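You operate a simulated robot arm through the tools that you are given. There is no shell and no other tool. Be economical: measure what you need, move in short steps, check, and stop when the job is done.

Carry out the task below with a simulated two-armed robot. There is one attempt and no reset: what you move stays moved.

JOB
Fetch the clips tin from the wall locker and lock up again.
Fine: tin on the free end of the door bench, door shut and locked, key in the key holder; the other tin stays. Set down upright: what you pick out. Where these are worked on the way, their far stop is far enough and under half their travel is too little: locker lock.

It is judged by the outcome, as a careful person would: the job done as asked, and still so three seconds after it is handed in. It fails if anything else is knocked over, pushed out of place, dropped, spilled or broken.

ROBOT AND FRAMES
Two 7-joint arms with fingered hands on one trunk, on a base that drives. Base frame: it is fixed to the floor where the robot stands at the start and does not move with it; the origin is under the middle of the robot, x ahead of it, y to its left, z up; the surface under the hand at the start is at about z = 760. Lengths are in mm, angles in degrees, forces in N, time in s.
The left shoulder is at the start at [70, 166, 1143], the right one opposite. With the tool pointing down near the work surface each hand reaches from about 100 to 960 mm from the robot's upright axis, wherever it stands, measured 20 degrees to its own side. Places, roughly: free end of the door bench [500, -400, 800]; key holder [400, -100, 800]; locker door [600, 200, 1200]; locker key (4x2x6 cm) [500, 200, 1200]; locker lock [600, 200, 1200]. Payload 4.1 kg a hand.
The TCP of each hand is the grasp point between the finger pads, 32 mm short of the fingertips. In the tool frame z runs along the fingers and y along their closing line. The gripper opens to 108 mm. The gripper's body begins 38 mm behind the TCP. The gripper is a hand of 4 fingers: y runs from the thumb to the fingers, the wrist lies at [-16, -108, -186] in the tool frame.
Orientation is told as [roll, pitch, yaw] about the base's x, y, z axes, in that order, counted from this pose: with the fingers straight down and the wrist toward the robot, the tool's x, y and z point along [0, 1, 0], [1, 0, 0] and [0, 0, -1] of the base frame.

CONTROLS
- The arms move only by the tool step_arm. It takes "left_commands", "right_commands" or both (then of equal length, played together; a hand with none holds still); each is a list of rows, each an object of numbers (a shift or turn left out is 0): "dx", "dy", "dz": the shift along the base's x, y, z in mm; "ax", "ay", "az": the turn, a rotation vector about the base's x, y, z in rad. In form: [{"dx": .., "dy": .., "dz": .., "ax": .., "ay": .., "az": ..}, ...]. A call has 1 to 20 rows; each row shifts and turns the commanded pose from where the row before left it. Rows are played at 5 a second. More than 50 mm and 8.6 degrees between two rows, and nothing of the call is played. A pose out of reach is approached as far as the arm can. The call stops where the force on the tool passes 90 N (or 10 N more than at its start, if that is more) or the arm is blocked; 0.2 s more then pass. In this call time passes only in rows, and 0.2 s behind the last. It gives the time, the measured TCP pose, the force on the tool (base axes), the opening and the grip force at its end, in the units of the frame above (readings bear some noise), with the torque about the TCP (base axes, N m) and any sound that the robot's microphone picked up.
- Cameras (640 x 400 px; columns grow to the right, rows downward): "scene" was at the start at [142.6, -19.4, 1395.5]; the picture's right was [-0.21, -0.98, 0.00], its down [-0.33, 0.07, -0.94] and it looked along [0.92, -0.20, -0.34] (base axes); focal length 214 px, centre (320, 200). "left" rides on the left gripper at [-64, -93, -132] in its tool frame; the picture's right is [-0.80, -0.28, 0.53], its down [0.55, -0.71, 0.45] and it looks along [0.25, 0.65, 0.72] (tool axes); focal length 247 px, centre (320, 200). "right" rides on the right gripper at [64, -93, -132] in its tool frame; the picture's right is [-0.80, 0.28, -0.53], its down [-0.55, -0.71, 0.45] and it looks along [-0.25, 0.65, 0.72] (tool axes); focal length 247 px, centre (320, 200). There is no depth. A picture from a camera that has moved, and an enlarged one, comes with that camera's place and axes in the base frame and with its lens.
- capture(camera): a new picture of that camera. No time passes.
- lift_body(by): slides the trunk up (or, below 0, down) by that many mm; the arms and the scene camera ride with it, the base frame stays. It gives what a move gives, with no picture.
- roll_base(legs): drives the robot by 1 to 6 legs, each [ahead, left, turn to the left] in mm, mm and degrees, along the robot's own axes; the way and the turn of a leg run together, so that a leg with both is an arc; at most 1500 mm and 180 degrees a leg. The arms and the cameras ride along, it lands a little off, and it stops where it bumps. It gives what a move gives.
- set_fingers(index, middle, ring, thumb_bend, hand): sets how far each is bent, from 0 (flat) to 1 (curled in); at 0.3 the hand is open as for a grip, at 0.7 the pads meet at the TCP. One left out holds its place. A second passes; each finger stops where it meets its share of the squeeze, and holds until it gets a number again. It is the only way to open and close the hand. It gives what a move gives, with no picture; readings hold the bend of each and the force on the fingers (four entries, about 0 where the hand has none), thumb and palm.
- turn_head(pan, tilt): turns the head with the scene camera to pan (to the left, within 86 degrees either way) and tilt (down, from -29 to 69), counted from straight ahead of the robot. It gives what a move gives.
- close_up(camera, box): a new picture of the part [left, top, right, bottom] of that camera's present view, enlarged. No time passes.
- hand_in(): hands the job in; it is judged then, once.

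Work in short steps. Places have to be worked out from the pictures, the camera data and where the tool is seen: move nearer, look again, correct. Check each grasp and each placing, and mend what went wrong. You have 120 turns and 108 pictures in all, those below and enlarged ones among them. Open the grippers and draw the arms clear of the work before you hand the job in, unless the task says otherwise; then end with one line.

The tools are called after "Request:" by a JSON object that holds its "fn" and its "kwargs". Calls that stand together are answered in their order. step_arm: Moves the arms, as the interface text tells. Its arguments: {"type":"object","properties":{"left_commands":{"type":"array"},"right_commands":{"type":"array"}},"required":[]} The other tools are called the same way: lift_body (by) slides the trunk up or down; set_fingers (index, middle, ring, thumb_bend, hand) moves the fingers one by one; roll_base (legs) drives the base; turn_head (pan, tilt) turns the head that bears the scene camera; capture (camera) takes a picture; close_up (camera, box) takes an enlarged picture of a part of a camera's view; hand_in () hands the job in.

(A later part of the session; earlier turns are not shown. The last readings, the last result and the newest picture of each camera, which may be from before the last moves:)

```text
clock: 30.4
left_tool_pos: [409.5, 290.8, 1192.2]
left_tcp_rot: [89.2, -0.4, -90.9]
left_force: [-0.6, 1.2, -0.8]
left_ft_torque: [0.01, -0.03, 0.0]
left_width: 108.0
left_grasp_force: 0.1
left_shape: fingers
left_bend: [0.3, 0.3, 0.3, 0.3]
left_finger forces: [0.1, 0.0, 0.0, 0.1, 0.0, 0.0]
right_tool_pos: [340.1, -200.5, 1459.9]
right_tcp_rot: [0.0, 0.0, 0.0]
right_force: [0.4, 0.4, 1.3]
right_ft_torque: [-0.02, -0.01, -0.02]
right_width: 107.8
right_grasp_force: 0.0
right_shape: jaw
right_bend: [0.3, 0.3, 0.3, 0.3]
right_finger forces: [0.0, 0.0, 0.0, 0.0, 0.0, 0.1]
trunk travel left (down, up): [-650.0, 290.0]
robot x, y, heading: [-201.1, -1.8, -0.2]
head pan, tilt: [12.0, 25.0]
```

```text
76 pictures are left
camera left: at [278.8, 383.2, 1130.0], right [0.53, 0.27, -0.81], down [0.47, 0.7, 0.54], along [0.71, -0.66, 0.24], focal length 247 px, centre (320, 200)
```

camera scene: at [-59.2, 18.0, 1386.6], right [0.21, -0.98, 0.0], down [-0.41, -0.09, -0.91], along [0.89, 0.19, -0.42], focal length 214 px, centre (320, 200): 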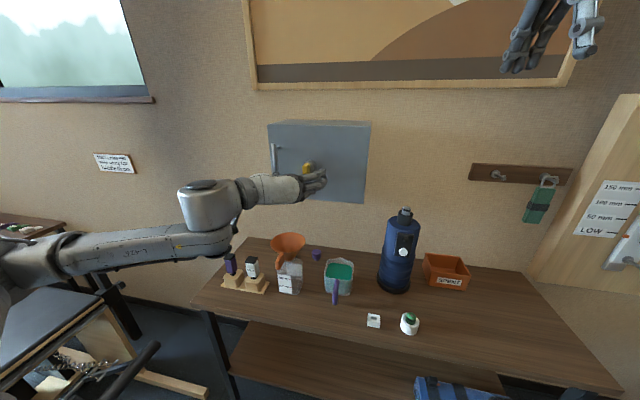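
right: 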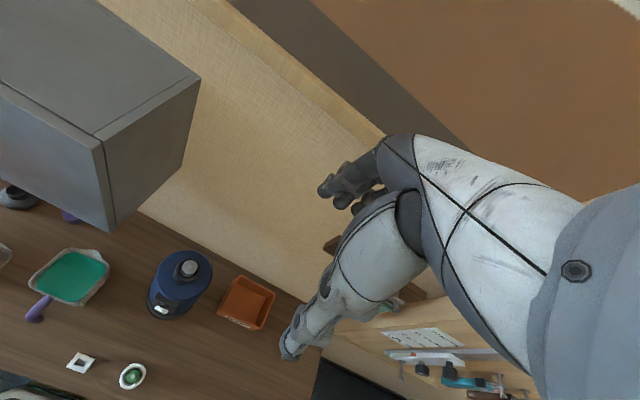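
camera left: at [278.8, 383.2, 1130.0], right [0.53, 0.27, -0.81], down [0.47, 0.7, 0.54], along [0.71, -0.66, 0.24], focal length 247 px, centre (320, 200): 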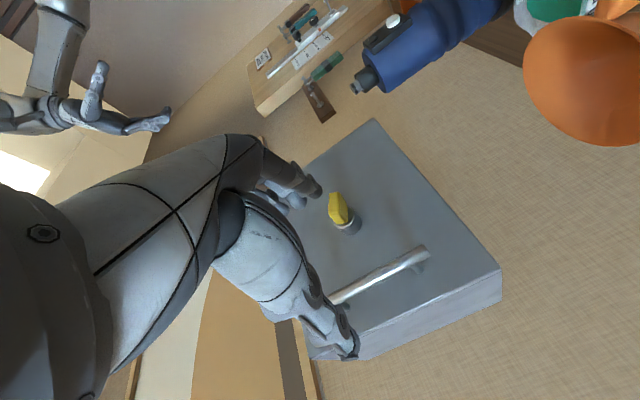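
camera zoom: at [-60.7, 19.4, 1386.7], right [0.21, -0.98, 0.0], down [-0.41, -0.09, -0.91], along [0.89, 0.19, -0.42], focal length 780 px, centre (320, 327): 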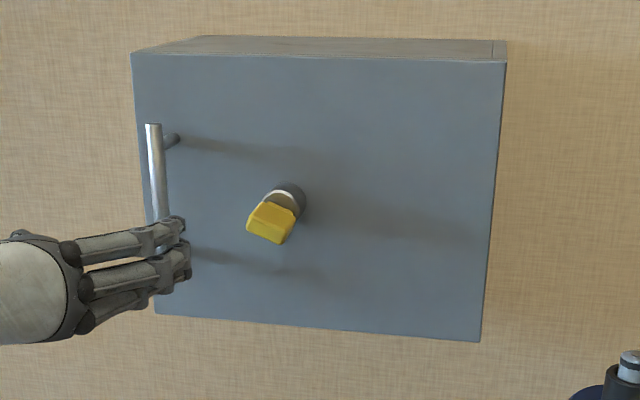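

The handle bar is at about [535,284], z 1130–1267. I advance onto it and close loosely.

Request:
{"fn": "step_arm", "kwargs": {"left_commands": [{"dx": 25, "dy": -3, "dz": 3}, {"dx": 25, "dy": -3, "dz": 3}, {"dx": 25}, {"dx": 25}, {"dx": 22}]}}

Request:
{"fn": "capture", "kwargs": {"camera": "left"}}

Request:
{"fn": "close_up", "kwargs": {"camera": "scene", "box": [250, 110, 390, 220]}}

```text
clock: 31.6
left_tool_pos: [531.9, 282.3, 1200.2]
left_tcp_rot: [89.2, -0.4, -90.9]
left_force: [0.7, 0.1, -1.0]
left_ft_torque: [-0.01, 0.02, 0.0]
left_width: 108.1
left_grasp_force: 0.1
left_shape: fingers
left_bend: [0.3, 0.3, 0.3, 0.3]
left_finger forces: [0.1, 0.0, 0.0, 0.1, 0.1, 0.1]
right_tool_pos: [340.2, -200.8, 1459.3]
right_tcp_rot: [0.0, 0.2, 0.0]
right_force: [-0.5, 1.0, 0.4]
right_ft_torque: [0.0, 0.02, 0.0]
right_width: 107.8
right_grasp_force: 0.2
right_shape: jaw
right_bend: [0.3, 0.3, 0.3, 0.3]
right_finger forces: [0.1, 0.0, 0.0, 0.1, 0.1, 0.0]
trunk travel left (down, up): [-650.0, 290.0]
robot x, y, heading: [-197.6, -0.3, -0.5]
head pan, tilt: [12.0, 25.0]
```

```text
75 pictures are left
camera left: at [400.7, 376.8, 1136.4], right [0.52, 0.27, -0.81], down [0.47, 0.7, 0.54], along [0.71, -0.66, 0.24], focal length 247 px, centre (320, 200)
```

left: 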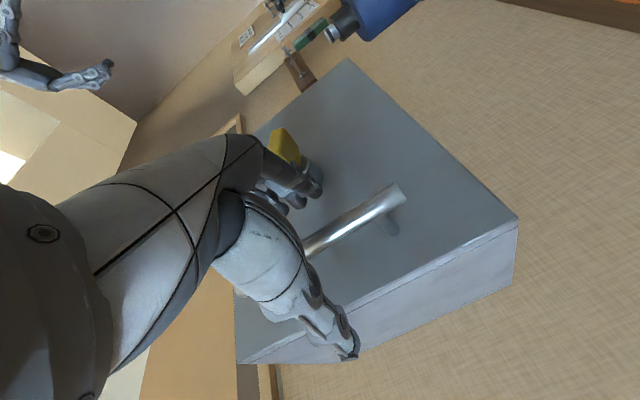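

```text
3.64 times, centred on (320, 165) of scene
camera zoom: at [-59.8, 19.2, 1386.6], right [0.21, -0.98, 0.0], down [-0.41, -0.09, -0.91], along [0.89, 0.19, -0.42], focal length 780 px, centre (320, 327)
```

zoom: 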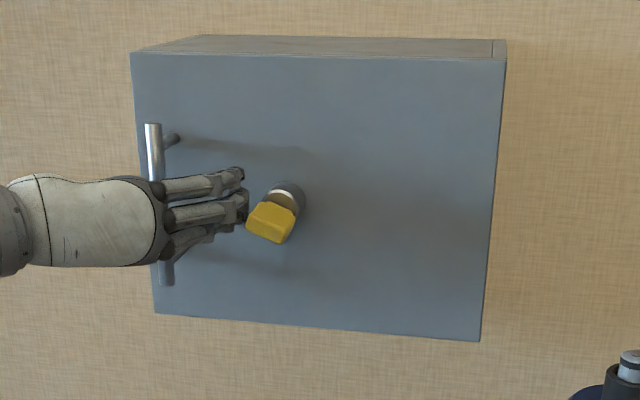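

The bar lies between thumb and fingers. I close and pull gently on an arc about the right-hand hinge.

Request:
{"fn": "set_fingers", "kwargs": {"hand": "left", "index": 0.7, "middle": 0.7, "ring": 0.7, "thumb_bend": 0.7}}

Request:
{"fn": "step_arm", "kwargs": {"left_commands": [{"dx": -10}, {"dx": -10, "az": 0.03}, {"dx": -10, "az": 0.03}]}}

Request:
{"fn": "capture", "kwargs": {"camera": "scene"}}

```text
clock: 32.6
left_tool_pos: [531.5, 284.1, 1199.9]
left_tcp_rot: [89.2, -0.6, -90.9]
left_force: [0.3, -0.2, 0.5]
left_ft_torque: [0.02, 0.03, 0.03]
left_width: 3.9
left_grasp_force: 0.1
left_shape: fingers
left_bend: [0.7, 0.7, 0.7, 0.69]
left_finger forces: [0.0, 0.1, 0.0, 0.0, 0.3, 0.0]
right_tool_pos: [339.3, -200.2, 1458.0]
right_tcp_rot: [0.0, 0.0, 0.0]
right_force: [0.5, -0.4, -0.7]
right_ft_torque: [-0.01, 0.01, 0.01]
right_width: 107.6
right_grasp_force: 0.1
right_shape: jaw
right_bend: [0.3, 0.3, 0.3, 0.3]
right_finger forces: [0.1, 0.0, 0.0, 0.1, 0.0, 0.1]
trunk travel left (down, up): [-650.0, 290.0]
robot x, y, heading: [-203.6, 4.2, 0.1]
head pan, tilt: [12.0, 25.0]
```

```text
clock: 33.5
left_tool_pos: [501.8, 282.5, 1199.9]
left_tcp_rot: [89.2, -0.4, -87.5]
left_force: [2.7, -5.5, -1.9]
left_ft_torque: [0.07, 0.08, -0.07]
left_width: 7.0
left_grasp_force: 2.9
left_shape: fingers
left_bend: [0.68, 0.69, 0.68, 0.7]
left_finger forces: [2.7, 0.6, 2.5, 0.0, 0.0, 0.0]
right_tool_pos: [340.4, -201.4, 1458.0]
right_tcp_rot: [0.1, 0.0, -0.1]
right_force: [1.1, -0.3, -0.9]
right_ft_torque: [-0.01, -0.02, 0.02]
right_width: 107.8
right_grasp_force: 0.0
right_shape: jaw
right_bend: [0.3, 0.3, 0.3, 0.3]
right_finger forces: [0.0, 0.0, 0.0, 0.0, 0.1, 0.0]
trunk travel left (down, up): [-650.0, 290.0]
robot x, y, heading: [-203.1, -0.5, -0.1]
head pan, tilt: [12.0, 25.0]
```

```text
73 pictures are left
camera scene: at [-60.0, 18.1, 1386.6], right [0.21, -0.98, 0.0], down [-0.41, -0.09, -0.91], along [0.89, 0.19, -0.42], focal length 214 px, centre (320, 200)
```

scene: 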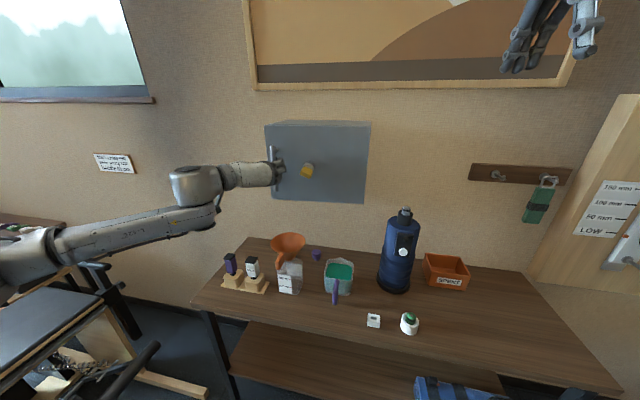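

The door edge is moving out: it is unlocked and opening. I follow the arc with the bar caged in the fingers.

Request:
{"fn": "step_arm", "kwargs": {"left_commands": [{"dx": -19, "dy": -10, "az": 0.05}, {"dx": -19, "dy": -12, "az": 0.05}, {"dx": -20, "dy": -12, "az": 0.06}, {"dx": -20, "dy": -14, "az": 0.06}, {"dx": -20, "dy": -15, "az": 0.06}]}}

Request:
{"fn": "capture", "kwargs": {"camera": "scene"}}

```text
clock: 34.6
left_tool_pos: [404.3, 222.3, 1199.5]
left_tcp_rot: [89.2, -0.5, -71.4]
left_force: [0.2, 0.4, 0.2]
left_ft_torque: [0.03, -0.02, 0.02]
left_width: 3.5
left_grasp_force: 0.2
left_shape: fingers
left_bend: [0.7, 0.7, 0.7, 0.7]
left_finger forces: [0.0, 0.0, 0.0, 0.0, 0.1, 0.0]
right_tool_pos: [340.0, -202.1, 1460.0]
right_tcp_rot: [0.1, 0.0, -0.1]
right_force: [-0.2, 0.4, 0.3]
right_ft_torque: [0.05, -0.01, 0.0]
right_width: 107.8
right_grasp_force: 0.0
right_shape: jaw
right_bend: [0.3, 0.3, 0.3, 0.3]
right_finger forces: [0.0, 0.0, 0.0, 0.1, 0.1, 0.0]
trunk travel left (down, up): [-650.0, 290.0]
robot x, y, heading: [-200.9, 5.7, -0.2]
head pan, tilt: [12.0, 25.0]
```

```text
72 pictures are left
camera scene: at [-60.1, 18.6, 1386.7], right [0.21, -0.98, 0.0], down [-0.41, -0.09, -0.91], along [0.89, 0.19, -0.42], focal length 214 px, centre (320, 200)
```

scene: 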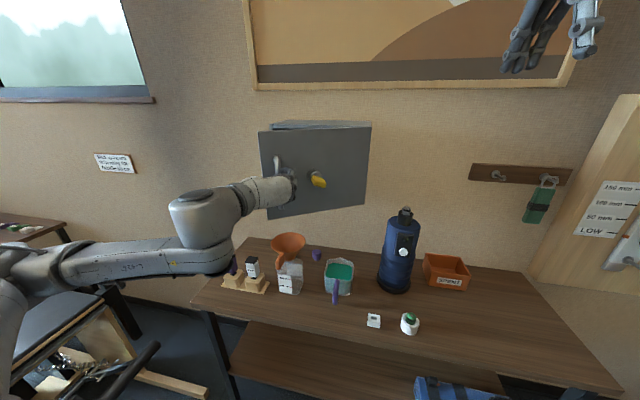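

The door is about a quarter open; I check how the hand and bar stand.

Request:
{"fn": "close_up", "kwargs": {"camera": "scene", "box": [240, 110, 390, 225]}}

Request:
{"fn": "capture", "kwargs": {"camera": "left"}}

```text
3.48 times, centred on (315, 168) of scene
camera zoom: at [-60.1, 18.6, 1386.7], right [0.21, -0.98, 0.0], down [-0.41, -0.09, -0.91], along [0.89, 0.19, -0.42], focal length 746 px, centre (337, 313)
```

zoom: 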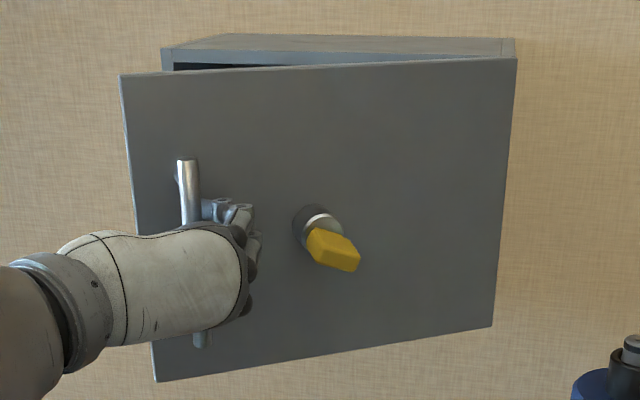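

```text
70 pictures are left
camera left: at [248.9, 265.6, 1137.6], right [0.4, 0.43, -0.81], down [0.21, 0.82, 0.54], along [0.89, -0.38, 0.24], focal length 247 px, centre (320, 200)
```

left: 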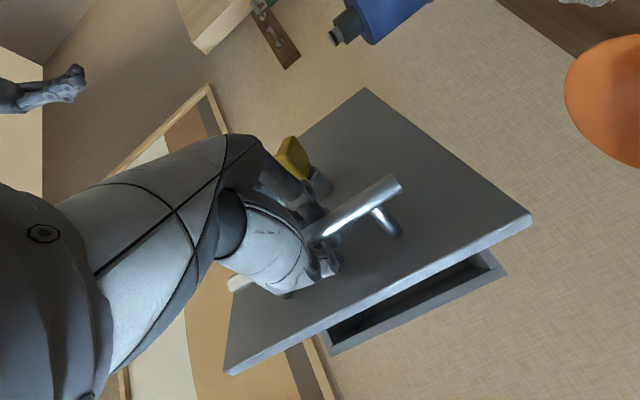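

The bar is still caged. I continue the arc to about 60° open.

Request:
{"fn": "step_arm", "kwargs": {"left_commands": [{"dx": -16, "dy": -17, "az": 0.06}, {"dx": -16, "dy": -18, "az": 0.06}, {"dx": -15, "dy": -19, "az": 0.06}, {"dx": -12, "dy": -20, "az": 0.05}, {"dx": -10, "dy": -22, "az": 0.05}, {"dx": -9, "dy": -23, "az": 0.05}]}}

Request:
{"fn": "capture", "kwargs": {"camera": "scene"}}

Request:
{"fn": "capture", "kwargs": {"camera": "left"}}

```text
clock: 36.0
left_tool_pos: [362.9, 160.8, 1201.9]
left_tcp_rot: [89.3, -0.4, -59.0]
left_force: [-5.5, 3.8, -2.2]
left_ft_torque: [-0.02, -0.03, 0.1]
left_width: 9.7
left_grasp_force: 3.8
left_shape: fingers
left_bend: [0.7, 0.7, 0.7, 0.67]
left_finger forces: [0.0, 0.0, 0.0, 0.0, 7.3, 0.0]
left hand out of reach, approached as far as the arm can: row 2, 3, 4, 5
right_tool_pos: [336.0, -199.3, 1460.2]
right_tcp_rot: [0.1, -0.1, 0.0]
right_force: [-1.0, 0.1, -0.3]
right_ft_torque: [0.01, -0.03, -0.03]
right_width: 107.5
right_grasp_force: 0.0
right_shape: jaw
right_bend: [0.3, 0.3, 0.3, 0.3]
right_finger forces: [0.1, 0.1, 0.0, 0.0, 0.0, 0.1]
trunk travel left (down, up): [-650.0, 290.0]
robot x, y, heading: [-199.2, -2.9, -0.0]
head pan, tilt: [12.0, 25.0]
```

```text
69 pictures are left
camera scene: at [-64.5, 19.4, 1387.1], right [0.21, -0.98, 0.0], down [-0.41, -0.09, -0.91], along [0.89, 0.19, -0.42], focal length 214 px, centre (320, 200)
```

scene: 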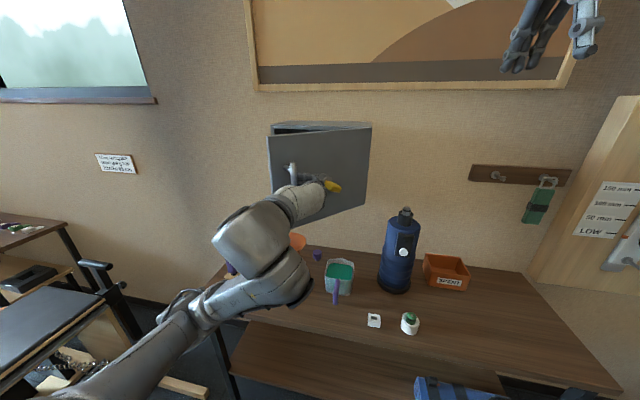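

```text
68 pictures are left
camera left: at [202.9, 171.4, 1139.6], right [0.31, 0.51, -0.81], down [0.03, 0.84, 0.54], along [0.95, -0.19, 0.24], focal length 247 px, centre (320, 200)
```

left: 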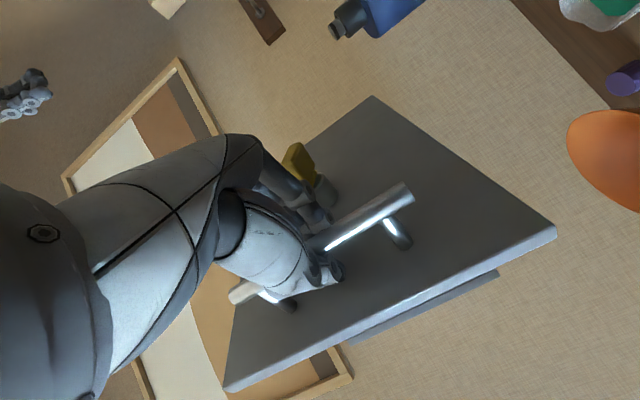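

The arm is cramped here. I release the bar and roll the base back 150 mm, which also draws the hand straight off the handle.

Request:
{"fn": "set_fingers", "kwargs": {"hand": "left", "index": 0.25, "middle": 0.25, "ring": 0.25, "thumb_bend": 0.25}}

Request:
{"fn": "roll_base", "kwargs": {"legs": [[-150, 0, 0]]}}

Request:
{"fn": "capture", "kwargs": {"camera": "scene"}}

Request:
{"fn": "capture", "kwargs": {"camera": "left"}}

```text
clock: 37.0
left_tool_pos: [366.0, 160.5, 1202.8]
left_tcp_rot: [89.3, -0.5, -59.5]
left_force: [-2.8, 3.9, 4.0]
left_ft_torque: [-0.14, -0.27, -0.01]
left_width: 119.8
left_grasp_force: 3.0
left_shape: fingers
left_bend: [0.25, 0.27, 0.25, 0.25]
left_finger forces: [0.7, 5.7, 0.0, 0.0, 0.1, 0.0]
right_tool_pos: [336.8, -200.0, 1460.0]
right_tcp_rot: [0.0, 0.0, -0.1]
right_force: [-0.7, -0.1, 0.3]
right_ft_torque: [0.0, 0.0, 0.0]
right_width: 107.6
right_grasp_force: 0.1
right_shape: jaw
right_bend: [0.3, 0.3, 0.3, 0.3]
right_finger forces: [0.1, 0.0, 0.0, 0.1, 0.0, 0.0]
trunk travel left (down, up): [-650.0, 290.0]
robot x, y, heading: [-200.2, -2.8, 0.2]
head pan, tilt: [12.0, 25.0]
```

```text
clock: 38.4
left_tool_pos: [214.8, 160.5, 1201.4]
left_tcp_rot: [89.0, -0.4, -59.4]
left_force: [-0.3, 0.4, 0.3]
left_ft_torque: [-0.01, 0.02, 0.01]
left_width: 120.8
left_grasp_force: 0.1
left_shape: fingers
left_bend: [0.25, 0.25, 0.25, 0.25]
left_finger forces: [0.0, 0.0, 0.0, 0.0, 0.1, 0.0]
right_tool_pos: [188.2, -200.6, 1459.2]
right_tcp_rot: [0.0, 0.1, 0.0]
right_force: [-0.2, 0.6, 0.0]
right_ft_torque: [0.04, -0.02, -0.01]
right_width: 107.8
right_grasp_force: 0.1
right_shape: jaw
right_bend: [0.3, 0.3, 0.3, 0.3]
right_finger forces: [0.0, 0.1, 0.1, 0.0, 0.0, 0.0]
trunk travel left (down, up): [-650.0, 290.0]
robot x, y, heading: [-352.5, 4.9, -0.3]
head pan, tilt: [12.0, 25.0]
```

```text
67 pictures are left
camera scene: at [-212.6, 19.5, 1386.5], right [0.21, -0.98, 0.0], down [-0.41, -0.09, -0.91], along [0.89, 0.19, -0.42], focal length 214 px, centre (320, 200)
```

scene: 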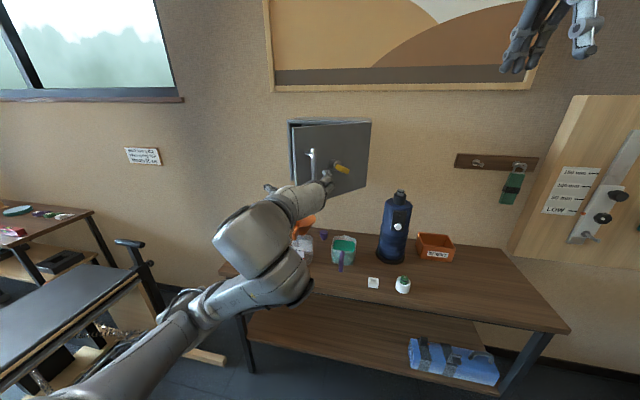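

```text
66 pictures are left
camera left: at [54.3, 170.8, 1138.2], right [0.31, 0.5, -0.81], down [0.03, 0.84, 0.54], along [0.95, -0.19, 0.24], focal length 247 px, centre (320, 200)
```

left: 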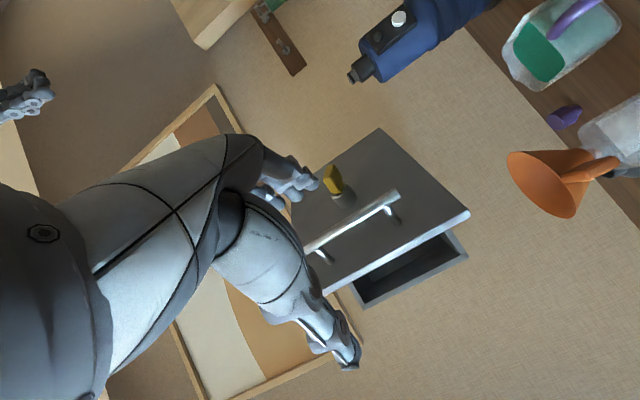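

The door stands about 40° open with its free edge near [388,251]. I straighten the hand, half close it, and bring it left of the edge, then inside it.

Request:
{"fn": "set_fingers", "kwargs": {"hand": "left", "index": 0.6, "middle": 0.6, "ring": 0.6, "thumb_bend": 0.6}}

Request:
{"fn": "step_arm", "kwargs": {"left_commands": [{"az": -0.13, "dy": 35}, {"az": -0.13, "dy": 40}, {"az": -0.14, "dy": 40}, {"az": -0.14, "dy": 40}, {"dx": 30, "dy": 25}, {"dx": 40}, {"dx": 40}, {"dx": 40}]}}

Request:
{"fn": "capture", "kwargs": {"camera": "left"}}

Request:
{"fn": "capture", "kwargs": {"camera": "scene"}}

```text
clock: 39.4
left_tool_pos: [214.3, 159.9, 1201.3]
left_tcp_rot: [89.2, -0.4, -59.4]
left_force: [0.9, 0.6, -0.5]
left_ft_torque: [0.02, 0.01, 0.01]
left_width: 29.4
left_grasp_force: 0.0
left_shape: fingers
left_bend: [0.6, 0.6, 0.6, 0.6]
left_finger forces: [0.0, 0.0, 0.0, 0.0, 0.1, 0.0]
right_tool_pos: [187.7, -199.5, 1458.5]
right_tcp_rot: [0.0, 0.2, 0.0]
right_force: [0.1, 0.9, -0.1]
right_ft_torque: [0.0, 0.0, 0.02]
right_width: 107.6
right_grasp_force: 0.0
right_shape: jaw
right_bend: [0.3, 0.3, 0.3, 0.3]
right_finger forces: [0.1, 0.1, 0.0, 0.1, 0.1, 0.0]
trunk travel left (down, up): [-650.0, 290.0]
robot x, y, heading: [-356.6, 0.1, -0.1]
head pan, tilt: [12.0, 25.0]
```

```text
clock: 41.2
left_tool_pos: [371.9, 313.2, 1237.2]
left_tcp_rot: [90.8, -2.5, -81.5]
left_force: [0.2, 0.2, 0.1]
left_ft_torque: [-0.03, 0.01, 0.0]
left_width: 29.1
left_grasp_force: 0.0
left_shape: fingers
left_bend: [0.6, 0.6, 0.6, 0.6]
left_finger forces: [0.0, 0.0, 0.1, 0.0, 0.0, 0.0]
left hand out of reach, approached as far as the arm can: row 1, 2, 3
right_tool_pos: [187.1, -201.7, 1458.2]
right_tcp_rot: [0.1, 0.0, 0.0]
right_force: [-0.3, -0.9, 0.8]
right_ft_torque: [0.03, -0.02, -0.01]
right_width: 107.7
right_grasp_force: 0.1
right_shape: jaw
right_bend: [0.3, 0.3, 0.3, 0.3]
right_finger forces: [0.0, 0.0, 0.0, 0.1, 0.1, 0.1]
trunk travel left (down, up): [-650.0, 290.0]
robot x, y, heading: [-354.9, -0.7, 0.0]
head pan, tilt: [12.0, 25.0]
```

```text
65 pictures are left
camera left: at [229.1, 382.1, 1165.9], right [0.5, 0.33, -0.8], down [0.33, 0.78, 0.53], along [0.8, -0.53, 0.29], focal length 247 px, centre (320, 200)
```

left: 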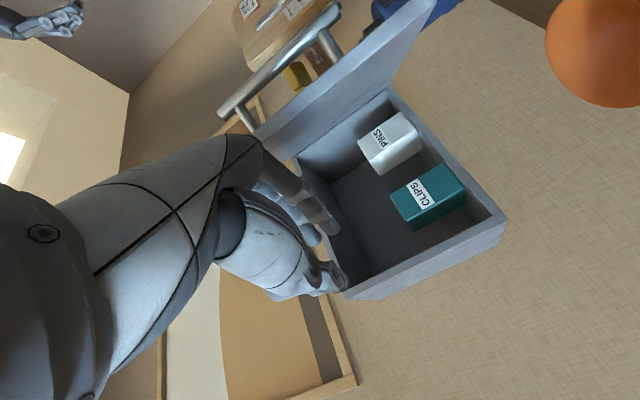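

```text
64 pictures are left
camera scene: at [-213.4, 18.6, 1386.7], right [0.21, -0.98, 0.0], down [-0.41, -0.09, -0.91], along [0.89, 0.19, -0.42], focal length 214 px, centre (320, 200)
```

scene: 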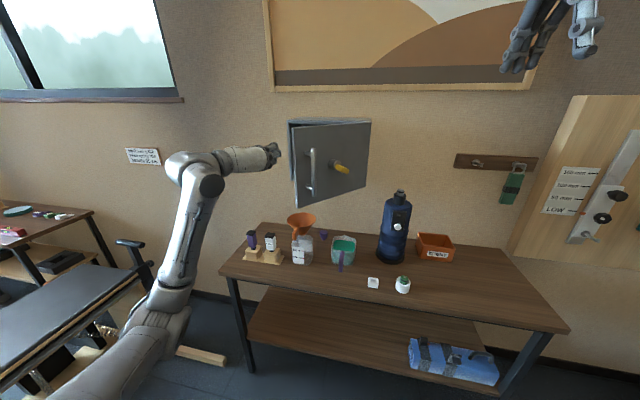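

The inside is visible: CLIPS (teal) on the left, PINS (white) near the hinge side. I move the hand past the door edge and sweep the door open to the right.

Request:
{"fn": "step_arm", "kwargs": {"left_commands": [{"dx": 25, "az": -0.07}, {"dx": 25, "az": -0.07}, {"dy": -20}, {"dy": -25}, {"dy": -25}, {"dy": -25}, {"dy": -25}, {"dy": -25}, {"dy": -25}]}}

Request:
{"fn": "capture", "kwargs": {"camera": "left"}}

Request:
{"fn": "capture", "kwargs": {"camera": "scene"}}

```text
clock: 43.2
left_tool_pos: [422.1, 144.0, 1237.3]
left_tcp_rot: [90.9, -2.4, -89.4]
left_force: [-0.3, -0.4, 0.3]
left_ft_torque: [0.0, -0.02, -0.01]
left_width: 28.9
left_grasp_force: 0.2
left_shape: fingers
left_bend: [0.6, 0.6, 0.6, 0.6]
left_finger forces: [0.1, 0.0, 0.1, 0.0, 0.0, 0.0]
right_tool_pos: [187.3, -201.7, 1458.9]
right_tcp_rot: [0.1, 0.1, 0.0]
right_force: [0.1, -0.3, -0.2]
right_ft_torque: [-0.01, 0.0, 0.01]
right_width: 107.9
right_grasp_force: 0.1
right_shape: jaw
right_bend: [0.3, 0.3, 0.3, 0.3]
right_finger forces: [0.0, 0.0, 0.0, 0.1, 0.1, 0.0]
trunk travel left (down, up): [-650.0, 290.0]
robot x, y, heading: [-358.3, 0.8, 0.2]
head pan, tilt: [12.0, 25.0]
```

```text
63 pictures are left
camera left: at [290.5, 232.2, 1167.6], right [0.54, 0.26, -0.8], down [0.43, 0.73, 0.53], along [0.72, -0.63, 0.29], focal length 247 px, centre (320, 200)
```

left: 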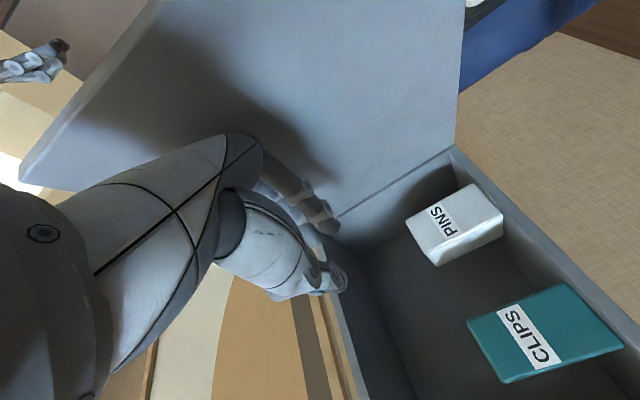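

```text
62 pictures are left
camera scene: at [-213.2, 18.6, 1386.7], right [0.21, -0.98, 0.0], down [-0.41, -0.09, -0.91], along [0.89, 0.19, -0.42], focal length 214 px, centre (320, 200)
```

scene: 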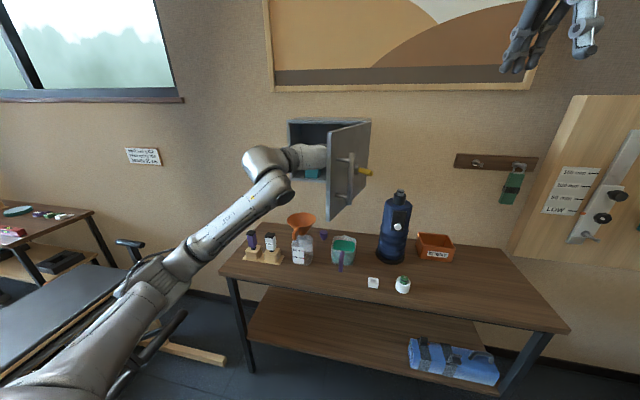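

The door swings freely, now near 75°. I push it on to roughly 95°.

Request:
{"fn": "step_arm", "kwargs": {"left_commands": [{"dy": -20, "dx": -5}, {"dy": -20, "dx": -5}, {"dy": -20, "dx": -5}, {"dy": -20, "dx": -5}, {"dy": -15, "dx": -5}]}}

Request:
{"fn": "capture", "kwargs": {"camera": "left"}}

Request:
{"fn": "capture", "kwargs": {"camera": "scene"}}

```text
clock: 44.4
left_tool_pos: [395.5, 50.1, 1236.6]
left_tcp_rot: [91.0, -2.5, -89.5]
left_force: [-1.0, -0.3, 0.5]
left_ft_torque: [-0.01, 0.06, 0.04]
left_width: 28.9
left_grasp_force: 0.1
left_shape: fingers
left_bend: [0.6, 0.6, 0.6, 0.6]
left_finger forces: [0.0, 0.0, 0.1, 0.0, 0.1, 0.0]
right_tool_pos: [186.6, -200.4, 1459.3]
right_tcp_rot: [0.0, -0.1, 0.0]
right_force: [-0.1, 0.5, 0.4]
right_ft_torque: [0.0, -0.03, -0.04]
right_width: 107.7
right_grasp_force: 0.0
right_shape: jaw
right_bend: [0.3, 0.3, 0.3, 0.3]
right_finger forces: [0.1, 0.0, 0.1, 0.0, 0.1, 0.0]
trunk travel left (down, up): [-650.0, 290.0]
robot x, y, heading: [-354.3, 0.3, 0.2]
head pan, tilt: [12.0, 25.0]
```

```text
61 pictures are left
camera left: at [265.3, 137.6, 1166.6], right [0.54, 0.25, -0.8], down [0.43, 0.73, 0.53], along [0.72, -0.63, 0.29], focal length 247 px, centre (320, 200)
```

left: 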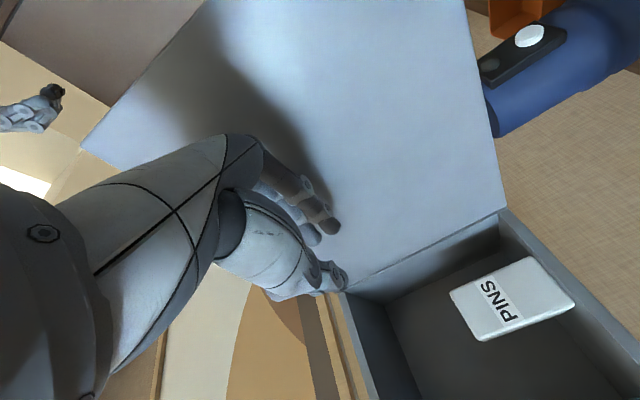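

```text
60 pictures are left
camera scene: at [-213.4, 19.1, 1386.7], right [0.21, -0.98, 0.0], down [-0.41, -0.09, -0.91], along [0.89, 0.19, -0.42], focal length 214 px, centre (320, 200)
```

scene: 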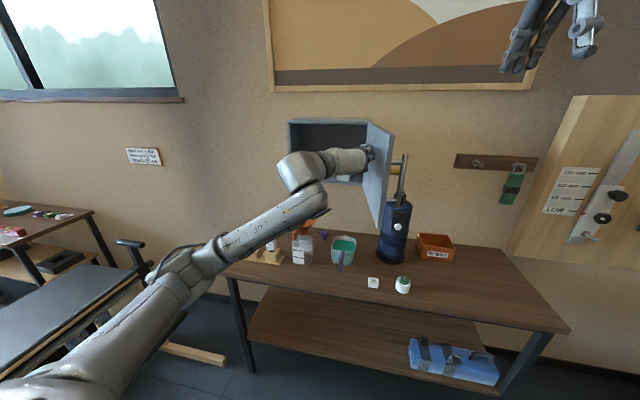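

The door is past 90°. I move the hand left in front of the opening to look at the tins.

Request:
{"fn": "step_arm", "kwargs": {"left_commands": [{"dy": 30, "dx": -5}, {"dy": 40}, {"dy": 40}, {"dy": 40}, {"dy": 30}]}}

Request:
{"fn": "capture", "kwargs": {"camera": "left"}}

Request:
{"fn": "close_up", "kwargs": {"camera": "scene", "box": [270, 105, 410, 215]}}

```text
clock: 45.6
left_tool_pos: [390.9, 230.9, 1236.5]
left_tcp_rot: [90.8, -2.7, -89.6]
left_force: [-0.3, -0.1, -0.1]
left_ft_torque: [0.02, 0.01, 0.03]
left_width: 28.9
left_grasp_force: 0.1
left_shape: fingers
left_bend: [0.6, 0.6, 0.6, 0.6]
left_finger forces: [0.1, 0.0, 0.1, 0.0, 0.0, 0.0]
right_tool_pos: [185.8, -199.8, 1459.7]
right_tcp_rot: [0.0, 0.0, 0.0]
right_force: [0.5, 0.2, 0.3]
right_ft_torque: [-0.03, 0.0, 0.0]
right_width: 107.5
right_grasp_force: 0.0
right_shape: jaw
right_bend: [0.3, 0.3, 0.3, 0.3]
right_finger forces: [0.0, 0.1, 0.0, 0.1, 0.0, 0.0]
trunk travel left (down, up): [-650.0, 290.0]
robot x, y, heading: [-356.7, -1.8, 0.1]
head pan, tilt: [12.0, 25.0]
```

```text
59 pictures are left
camera left: at [259.4, 319.3, 1166.4], right [0.54, 0.25, -0.8], down [0.43, 0.73, 0.53], along [0.72, -0.63, 0.29], focal length 247 px, centre (320, 200)
```

left: 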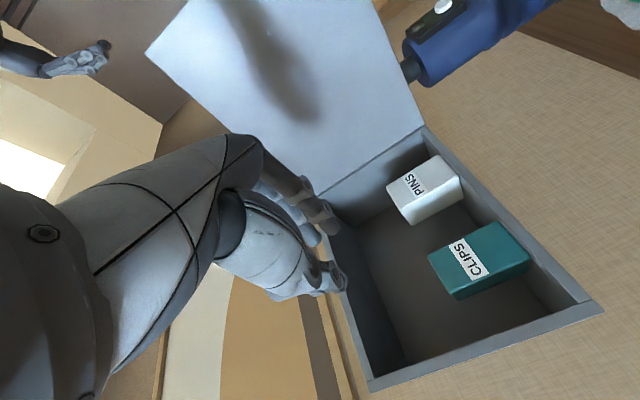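

```text
3.64 times, centred on (340, 160) of scene
camera zoom: at [-214.0, 20.2, 1386.7], right [0.21, -0.98, 0.0], down [-0.41, -0.09, -0.91], along [0.89, 0.19, -0.42], focal length 780 px, centre (247, 346)
```

zoom: 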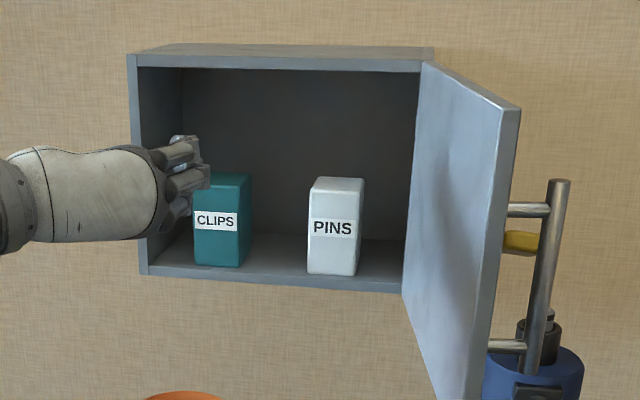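

I enlarge the tin in the hand camera for triangulation.

Request:
{"fn": "close_up", "kwargs": {"camera": "left", "box": [370, 140, 570, 320]}}

Request:
{"fn": "close_up", "kwargs": {"camera": "scene", "box": [300, 140, 360, 190]}}

```text
2.22 times, centred on (470, 230) of left
camera zoom: at [259.4, 319.3, 1166.4], right [0.54, 0.25, -0.8], down [0.43, 0.73, 0.53], along [0.72, -0.63, 0.29], focal length 549 px, centre (-13, 133)
```

zoom: 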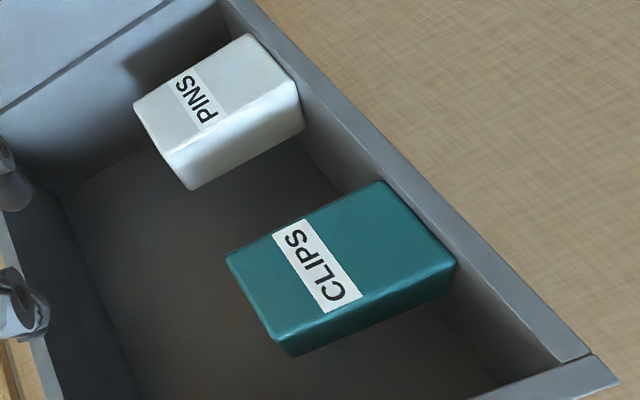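

```text
8.00 times, centred on (330, 165) of scene
camera zoom: at [-214.0, 20.2, 1386.7], right [0.21, -0.98, 0.0], down [-0.41, -0.09, -0.91], along [0.89, 0.19, -0.42], focal length 1716 px, centre (240, 480)
```

zoom: 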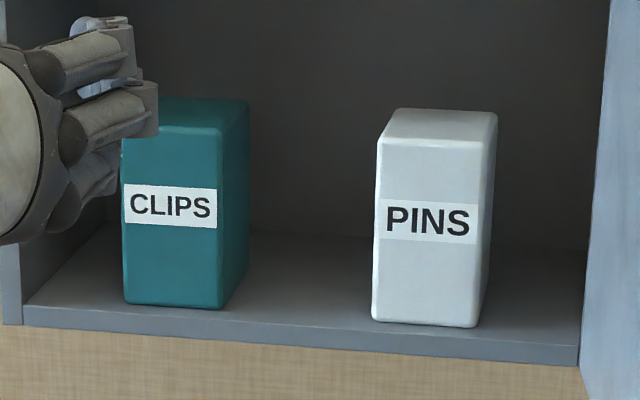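

Tin: front face x≈598, y 205–255, z 1098–1190, depth ~70; PINS starts at y≈126. I open the hand, correct the roll, lower to z≈1160 and roll the base 100 mm forward for reach.

Request:
{"fn": "set_fingers", "kwargs": {"hand": "left", "index": 0.3, "middle": 0.3, "ring": 0.3, "thumb_bend": 0.3}}

Request:
{"fn": "step_arm", "kwargs": {"left_commands": [{"dz": -25, "ax": 0.023, "ay": 0.014}, {"dz": -25, "ax": 0.024, "az": -0.007}, {"dz": -26}]}}

Request:
{"fn": "roll_base", "kwargs": {"legs": [[100, 0, 0]]}}

Request:
{"fn": "capture", "kwargs": {"camera": "left"}}

Request:
{"fn": "close_up", "kwargs": {"camera": "scene", "box": [250, 90, 410, 215]}}

```text
clock: 46.6
left_tool_pos: [390.6, 230.3, 1236.3]
left_tcp_rot: [90.9, -2.4, -89.4]
left_force: [0.6, -0.5, -0.1]
left_ft_torque: [-0.01, 0.01, 0.0]
left_width: 108.1
left_grasp_force: 0.0
left_shape: fingers
left_bend: [0.3, 0.3, 0.3, 0.3]
left_finger forces: [0.0, 0.0, 0.0, 0.1, 0.1, 0.0]
right_tool_pos: [188.1, -198.1, 1460.1]
right_tcp_rot: [0.0, -0.1, 0.1]
right_force: [-0.1, -0.1, -0.3]
right_ft_torque: [-0.02, 0.0, -0.02]
right_width: 107.9
right_grasp_force: 0.0
right_shape: jaw
right_bend: [0.3, 0.3, 0.3, 0.3]
right_finger forces: [0.0, 0.1, 0.0, 0.0, 0.1, 0.1]
trunk travel left (down, up): [-650.0, 290.0]
robot x, y, heading: [-353.5, -4.4, -0.2]
head pan, tilt: [12.0, 25.0]
```

```text
clock: 47.4
left_tool_pos: [391.3, 231.7, 1160.7]
left_tcp_rot: [90.1, 0.3, -89.9]
left_force: [-0.5, -0.4, -0.3]
left_ft_torque: [0.02, -0.01, 0.02]
left_width: 108.2
left_grasp_force: 0.0
left_shape: fingers
left_bend: [0.3, 0.3, 0.3, 0.3]
left_finger forces: [0.0, 0.1, 0.0, 0.0, 0.1, 0.0]
right_tool_pos: [187.0, -199.4, 1459.0]
right_tcp_rot: [0.0, 0.0, 0.0]
right_force: [0.0, -0.4, 0.3]
right_ft_torque: [-0.01, 0.03, 0.03]
right_width: 107.7
right_grasp_force: 0.0
right_shape: jaw
right_bend: [0.3, 0.3, 0.3, 0.3]
right_finger forces: [0.0, 0.1, 0.0, 0.0, 0.0, 0.0]
trunk travel left (down, up): [-650.0, 290.0]
robot x, y, heading: [-357.4, -2.7, -0.2]
head pan, tilt: [12.0, 25.0]
```

```text
clock: 48.6
left_tool_pos: [491.5, 231.8, 1162.3]
left_tcp_rot: [90.1, 0.2, -89.9]
left_force: [0.7, -0.6, -0.3]
left_ft_torque: [0.0, 0.01, 0.01]
left_width: 108.1
left_grasp_force: 0.0
left_shape: fingers
left_bend: [0.3, 0.3, 0.3, 0.3]
left_finger forces: [0.1, 0.1, 0.0, 0.0, 0.0, 0.0]
right_tool_pos: [288.2, -200.4, 1458.9]
right_tcp_rot: [0.0, -0.1, 0.0]
right_force: [0.1, 0.0, 0.2]
right_ft_torque: [0.02, 0.02, 0.01]
right_width: 107.8
right_grasp_force: 0.1
right_shape: jaw
right_bend: [0.3, 0.3, 0.3, 0.3]
right_finger forces: [0.0, 0.0, 0.0, 0.0, 0.0, 0.0]
trunk travel left (down, up): [-650.0, 290.0]
robot x, y, heading: [-254.5, -1.7, 0.0]
head pan, tilt: [12.0, 25.0]
```

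```text
55 pictures are left
camera left: at [359.5, 323.2, 1097.2], right [0.53, 0.29, -0.8], down [0.45, 0.7, 0.55], along [0.72, -0.65, 0.25], focal length 247 px, centre (320, 200)
```

left: 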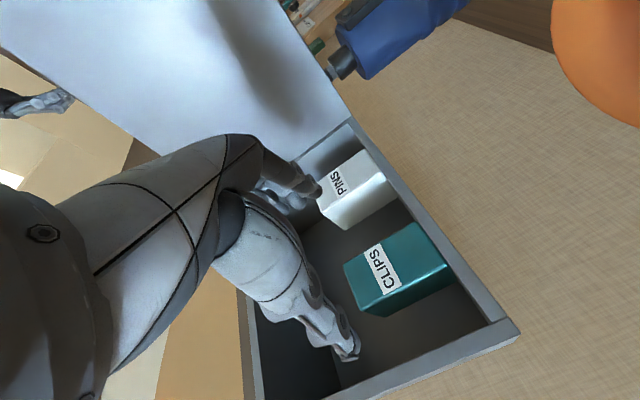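

```text
3.20 times, centred on (330, 152) of scene
camera zoom: at [-113.2, 19.5, 1386.7], right [0.21, -0.98, 0.0], down [-0.41, -0.09, -0.91], along [0.89, 0.19, -0.42], focal length 686 px, centre (288, 352)
```

zoom: 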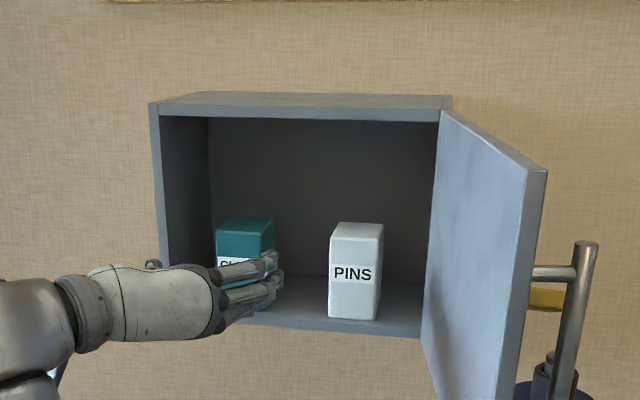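

Alignment looks right: fingers right of the tin, thumb left. I go in part way and check.

Request:
{"fn": "step_arm", "kwargs": {"left_commands": [{"dx": 20}, {"dx": 20}, {"dx": 20}]}}

Request:
{"fn": "capture", "kwargs": {"camera": "left"}}

Request:
{"fn": "close_up", "kwargs": {"camera": "scene", "box": [270, 120, 370, 200]}}

```text
clock: 49.4
left_tool_pos: [551.3, 234.1, 1161.6]
left_tcp_rot: [90.1, 0.4, -90.0]
left_force: [0.5, -0.6, 0.3]
left_ft_torque: [-0.01, 0.0, 0.0]
left_width: 108.1
left_grasp_force: 0.0
left_shape: fingers
left_bend: [0.3, 0.3, 0.3, 0.3]
left_finger forces: [0.0, 0.0, 0.0, 0.0, 0.0, 0.0]
right_tool_pos: [286.5, -200.3, 1457.6]
right_tcp_rot: [0.0, 0.1, 0.0]
right_force: [-0.7, 0.2, -0.1]
right_ft_torque: [-0.03, 0.01, 0.01]
right_width: 107.4
right_grasp_force: 0.0
right_shape: jaw
right_bend: [0.3, 0.3, 0.3, 0.3]
right_finger forces: [0.0, 0.0, 0.1, 0.1, 0.1, 0.0]
trunk travel left (down, up): [-650.0, 290.0]
robot x, y, heading: [-253.0, 3.5, -0.1]
head pan, tilt: [12.0, 25.0]
```

```text
53 pictures are left
camera left: at [420.9, 324.0, 1096.8], right [0.53, 0.29, -0.79], down [0.45, 0.7, 0.55], along [0.72, -0.65, 0.25], focal length 247 px, centre (320, 200)
```

left: 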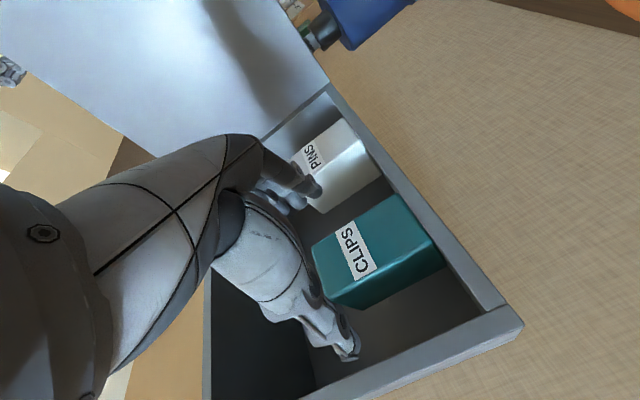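

```text
5.00 times, centred on (320, 160) of scene
camera zoom: at [-112.8, 19.3, 1386.6], right [0.21, -0.98, 0.0], down [-0.41, -0.09, -0.91], along [0.89, 0.19, -0.42], focal length 1072 px, centre (320, 400)
```

zoom: 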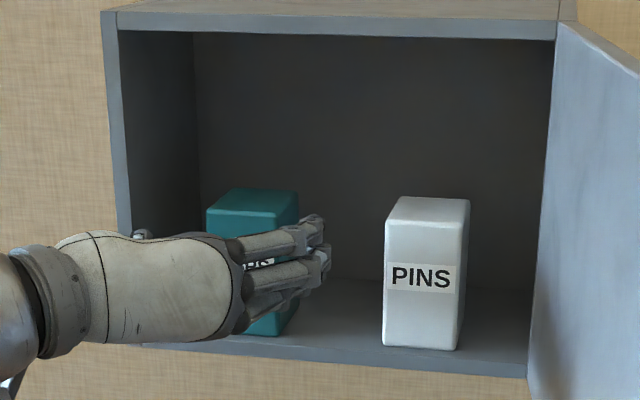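

Clear on both sides. I go in the remaining way, stopping before the palm meets the tin.

Request:
{"fn": "step_arm", "kwargs": {"left_commands": [{"dx": 15, "dy": -1}, {"dx": 15, "dy": -1}, {"dx": 15, "dy": -1}, {"dx": 12}, {"dx": 8}]}}

Request:
{"fn": "capture", "kwargs": {"camera": "left"}}

```text
clock: 50.6
left_tool_pos: [617.0, 230.2, 1161.0]
left_tcp_rot: [90.0, 0.3, -89.9]
left_force: [0.2, 0.2, -0.4]
left_ft_torque: [0.01, 0.01, -0.01]
left_width: 108.0
left_grasp_force: 0.0
left_shape: fingers
left_bend: [0.3, 0.3, 0.3, 0.3]
left_finger forces: [0.0, 0.0, 0.0, 0.1, 0.0, 0.0]
right_tool_pos: [286.2, -199.9, 1458.6]
right_tcp_rot: [0.0, 0.1, 0.0]
right_force: [1.1, -0.2, 0.9]
right_ft_torque: [0.01, -0.02, -0.04]
right_width: 107.9
right_grasp_force: 0.0
right_shape: jaw
right_bend: [0.3, 0.3, 0.3, 0.3]
right_finger forces: [0.0, 0.1, 0.1, 0.0, 0.0, 0.1]
trunk travel left (down, up): [-650.0, 290.0]
robot x, y, heading: [-258.0, 0.8, 0.1]
head pan, tilt: [12.0, 25.0]
```

```text
51 pictures are left
camera left: at [484.8, 320.9, 1096.8], right [0.53, 0.29, -0.8], down [0.45, 0.7, 0.55], along [0.72, -0.65, 0.25], focal length 247 px, centre (320, 200)
```

left: 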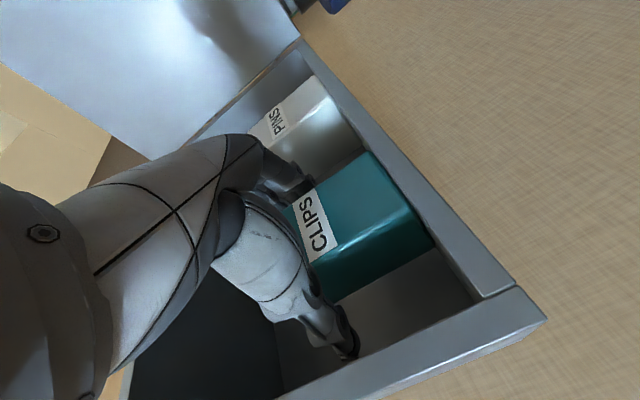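

The hand spans the tin with no contact. I close on it.

Request:
{"fn": "set_fingers", "kwargs": {"hand": "left", "index": 0.7, "middle": 0.7, "ring": 0.7, "thumb_bend": 0.7}}

Request:
{"fn": "capture", "kwargs": {"camera": "left"}}

```text
clock: 51.6
left_tool_pos: [616.5, 228.8, 1160.9]
left_tcp_rot: [90.2, 0.4, -89.9]
left_force: [0.3, -0.6, 0.1]
left_ft_torque: [-0.13, -0.06, -0.03]
left_width: 52.1
left_grasp_force: 24.8
left_shape: fingers
left_bend: [0.57, 0.6, 0.63, 0.52]
left_finger forces: [9.0, 9.6, 7.1, 0.1, 23.1, 0.0]
right_tool_pos: [287.3, -201.2, 1459.6]
right_tcp_rot: [0.0, 0.1, 0.0]
right_force: [-0.1, -1.1, 0.0]
right_ft_torque: [0.05, 0.01, -0.03]
right_width: 107.6
right_grasp_force: 0.1
right_shape: jaw
right_bend: [0.3, 0.3, 0.3, 0.3]
right_finger forces: [0.0, 0.1, 0.0, 0.1, 0.0, 0.0]
trunk travel left (down, up): [-650.0, 290.0]
robot x, y, heading: [-257.9, -3.1, -0.0]
head pan, tilt: [12.0, 25.0]
```

```text
50 pictures are left
camera left: at [484.7, 320.6, 1097.1], right [0.53, 0.29, -0.79], down [0.45, 0.7, 0.55], along [0.72, -0.65, 0.25], focal length 247 px, centre (320, 200)
```

left: 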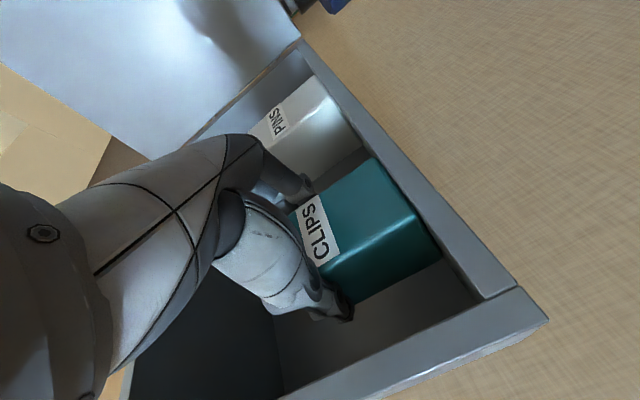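

Firm grip (25 N, 52 mm). I lift 20 mm and draw it straight out.

Request:
{"fn": "step_arm", "kwargs": {"left_commands": [{"dz": 10}, {"dz": 10}, {"dx": -15}, {"dx": -25}, {"dx": -30}, {"dx": -30}, {"dx": -35}, {"dx": -35}, {"dx": -30}]}}

Request:
{"fn": "capture", "kwargs": {"camera": "scene"}}

```text
clock: 53.6
left_tool_pos: [415.2, 228.9, 1180.0]
left_tcp_rot: [90.2, 0.4, -89.8]
left_force: [0.4, 0.2, -2.7]
left_ft_torque: [0.0, 0.07, -0.01]
left_width: 52.2
left_grasp_force: 23.8
left_shape: fingers
left_bend: [0.58, 0.6, 0.63, 0.52]
left_finger forces: [8.6, 9.3, 6.7, 0.1, 23.3, 0.0]
right_tool_pos: [286.6, -200.3, 1460.5]
right_tcp_rot: [0.0, 0.0, 0.0]
right_force: [0.2, -0.1, 0.5]
right_ft_torque: [0.04, -0.05, -0.02]
right_width: 107.7
right_grasp_force: 0.0
right_shape: jaw
right_bend: [0.3, 0.3, 0.3, 0.3]
right_finger forces: [0.1, 0.1, 0.1, 0.0, 0.0, 0.1]
trunk travel left (down, up): [-650.0, 290.0]
robot x, y, heading: [-252.2, 0.9, -0.0]
head pan, tilt: [12.0, 25.0]
```

```text
49 pictures are left
camera scene: at [-114.3, 19.8, 1386.8], right [0.21, -0.98, 0.0], down [-0.41, -0.09, -0.91], along [0.89, 0.19, -0.42], focal length 214 px, centre (320, 200)
```

scene: 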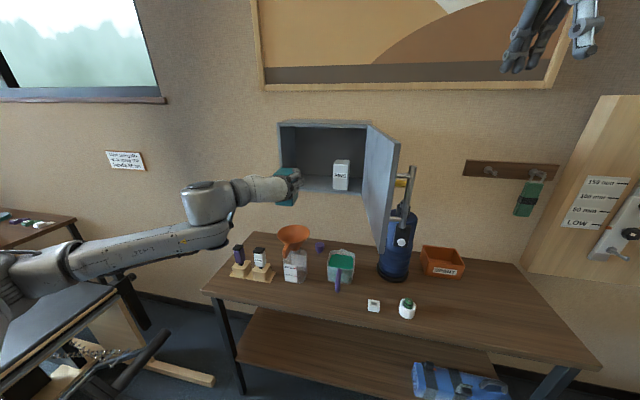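

The tin is out and upright, PINS stands untouched. I draw it in closer to the robot, back away from the open door and look again.

Request:
{"fn": "step_arm", "kwargs": {"left_commands": [{"dx": -30}, {"dx": -30}, {"dx": -30}]}}

Request:
{"fn": "roll_base", "kwargs": {"legs": [[-200, 0, 0]]}}

Request:
{"fn": "turn_head", "kwargs": {"pan": -25, "tilt": 30}}

Request:
{"fn": "capture", "kwargs": {"camera": "scene"}}

```text
clock: 54.4
left_tool_pos: [325.0, 227.5, 1182.1]
left_tcp_rot: [90.2, 0.3, -89.9]
left_force: [-0.4, 0.3, -1.3]
left_ft_torque: [-0.01, 0.05, 0.05]
left_width: 51.9
left_grasp_force: 23.8
left_shape: fingers
left_bend: [0.58, 0.61, 0.63, 0.52]
left_finger forces: [8.4, 9.3, 6.7, 0.0, 23.2, 0.0]
right_tool_pos: [286.3, -200.6, 1459.4]
right_tcp_rot: [0.0, 0.1, 0.1]
right_force: [-0.5, -0.8, 1.4]
right_ft_torque: [0.02, -0.02, -0.02]
right_width: 107.8
right_grasp_force: 0.0
right_shape: jaw
right_bend: [0.3, 0.3, 0.3, 0.3]
right_finger forces: [0.0, 0.0, 0.1, 0.1, 0.0, 0.0]
trunk travel left (down, up): [-650.0, 290.0]
robot x, y, heading: [-253.3, 1.4, 0.0]
head pan, tilt: [12.0, 25.0]
```

```text
clock: 56.0
left_tool_pos: [125.3, 229.1, 1182.4]
left_tcp_rot: [90.0, 0.3, -89.8]
left_force: [0.3, -0.3, -2.1]
left_ft_torque: [-0.06, 0.06, 0.01]
left_width: 51.8
left_grasp_force: 23.4
left_shape: fingers
left_bend: [0.58, 0.61, 0.63, 0.52]
left_finger forces: [8.4, 9.1, 6.7, 0.0, 23.1, 0.0]
right_tool_pos: [87.2, -199.7, 1459.0]
right_tcp_rot: [0.0, 0.2, 0.1]
right_force: [0.5, 0.7, 0.4]
right_ft_torque: [0.0, 0.0, -0.02]
right_width: 107.7
right_grasp_force: 0.1
right_shape: jaw
right_bend: [0.3, 0.3, 0.3, 0.3]
right_finger forces: [0.1, 0.0, 0.0, 0.0, 0.0, 0.0]
trunk travel left (down, up): [-650.0, 290.0]
robot x, y, heading: [-455.3, 2.6, -0.0]
head pan, tilt: [12.0, 25.0]
```

```text
clock: 57.0
left_tool_pos: [126.4, 229.5, 1180.4]
left_tcp_rot: [90.0, 0.3, -89.8]
left_force: [-0.2, -0.3, -2.2]
left_ft_torque: [-0.05, 0.02, 0.01]
left_width: 51.9
left_grasp_force: 24.0
left_shape: fingers
left_bend: [0.58, 0.61, 0.63, 0.52]
left_finger forces: [8.6, 9.1, 6.8, 0.0, 23.3, 0.1]
right_tool_pos: [87.1, -200.6, 1459.5]
right_tcp_rot: [0.0, 0.2, 0.1]
right_force: [-0.3, 0.4, 0.2]
right_ft_torque: [-0.04, 0.03, -0.02]
right_width: 107.7
right_grasp_force: 0.0
right_shape: jaw
right_bend: [0.3, 0.3, 0.3, 0.3]
right_finger forces: [0.1, 0.0, 0.0, 0.0, 0.0, 0.0]
trunk travel left (down, up): [-650.0, 290.0]
robot x, y, heading: [-456.4, -1.2, -0.2]
head pan, tilt: [-25.0, 30.0]
```

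```text
48 pictures are left
camera scene: at [-321.2, -37.6, 1378.7], right [-0.42, -0.91, 0.0], down [-0.45, 0.21, -0.87], along [0.79, -0.36, -0.5], focal length 214 px, centre (320, 200)
```

scene: 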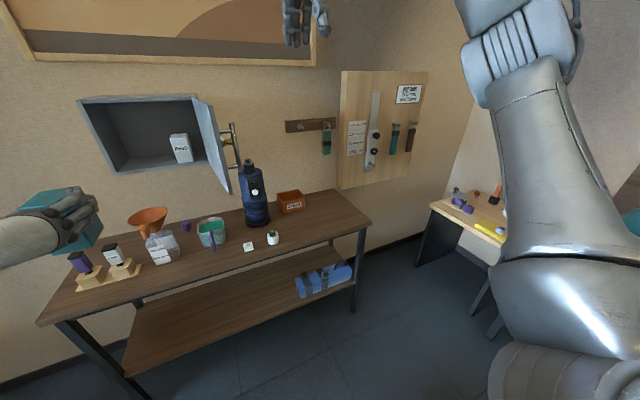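

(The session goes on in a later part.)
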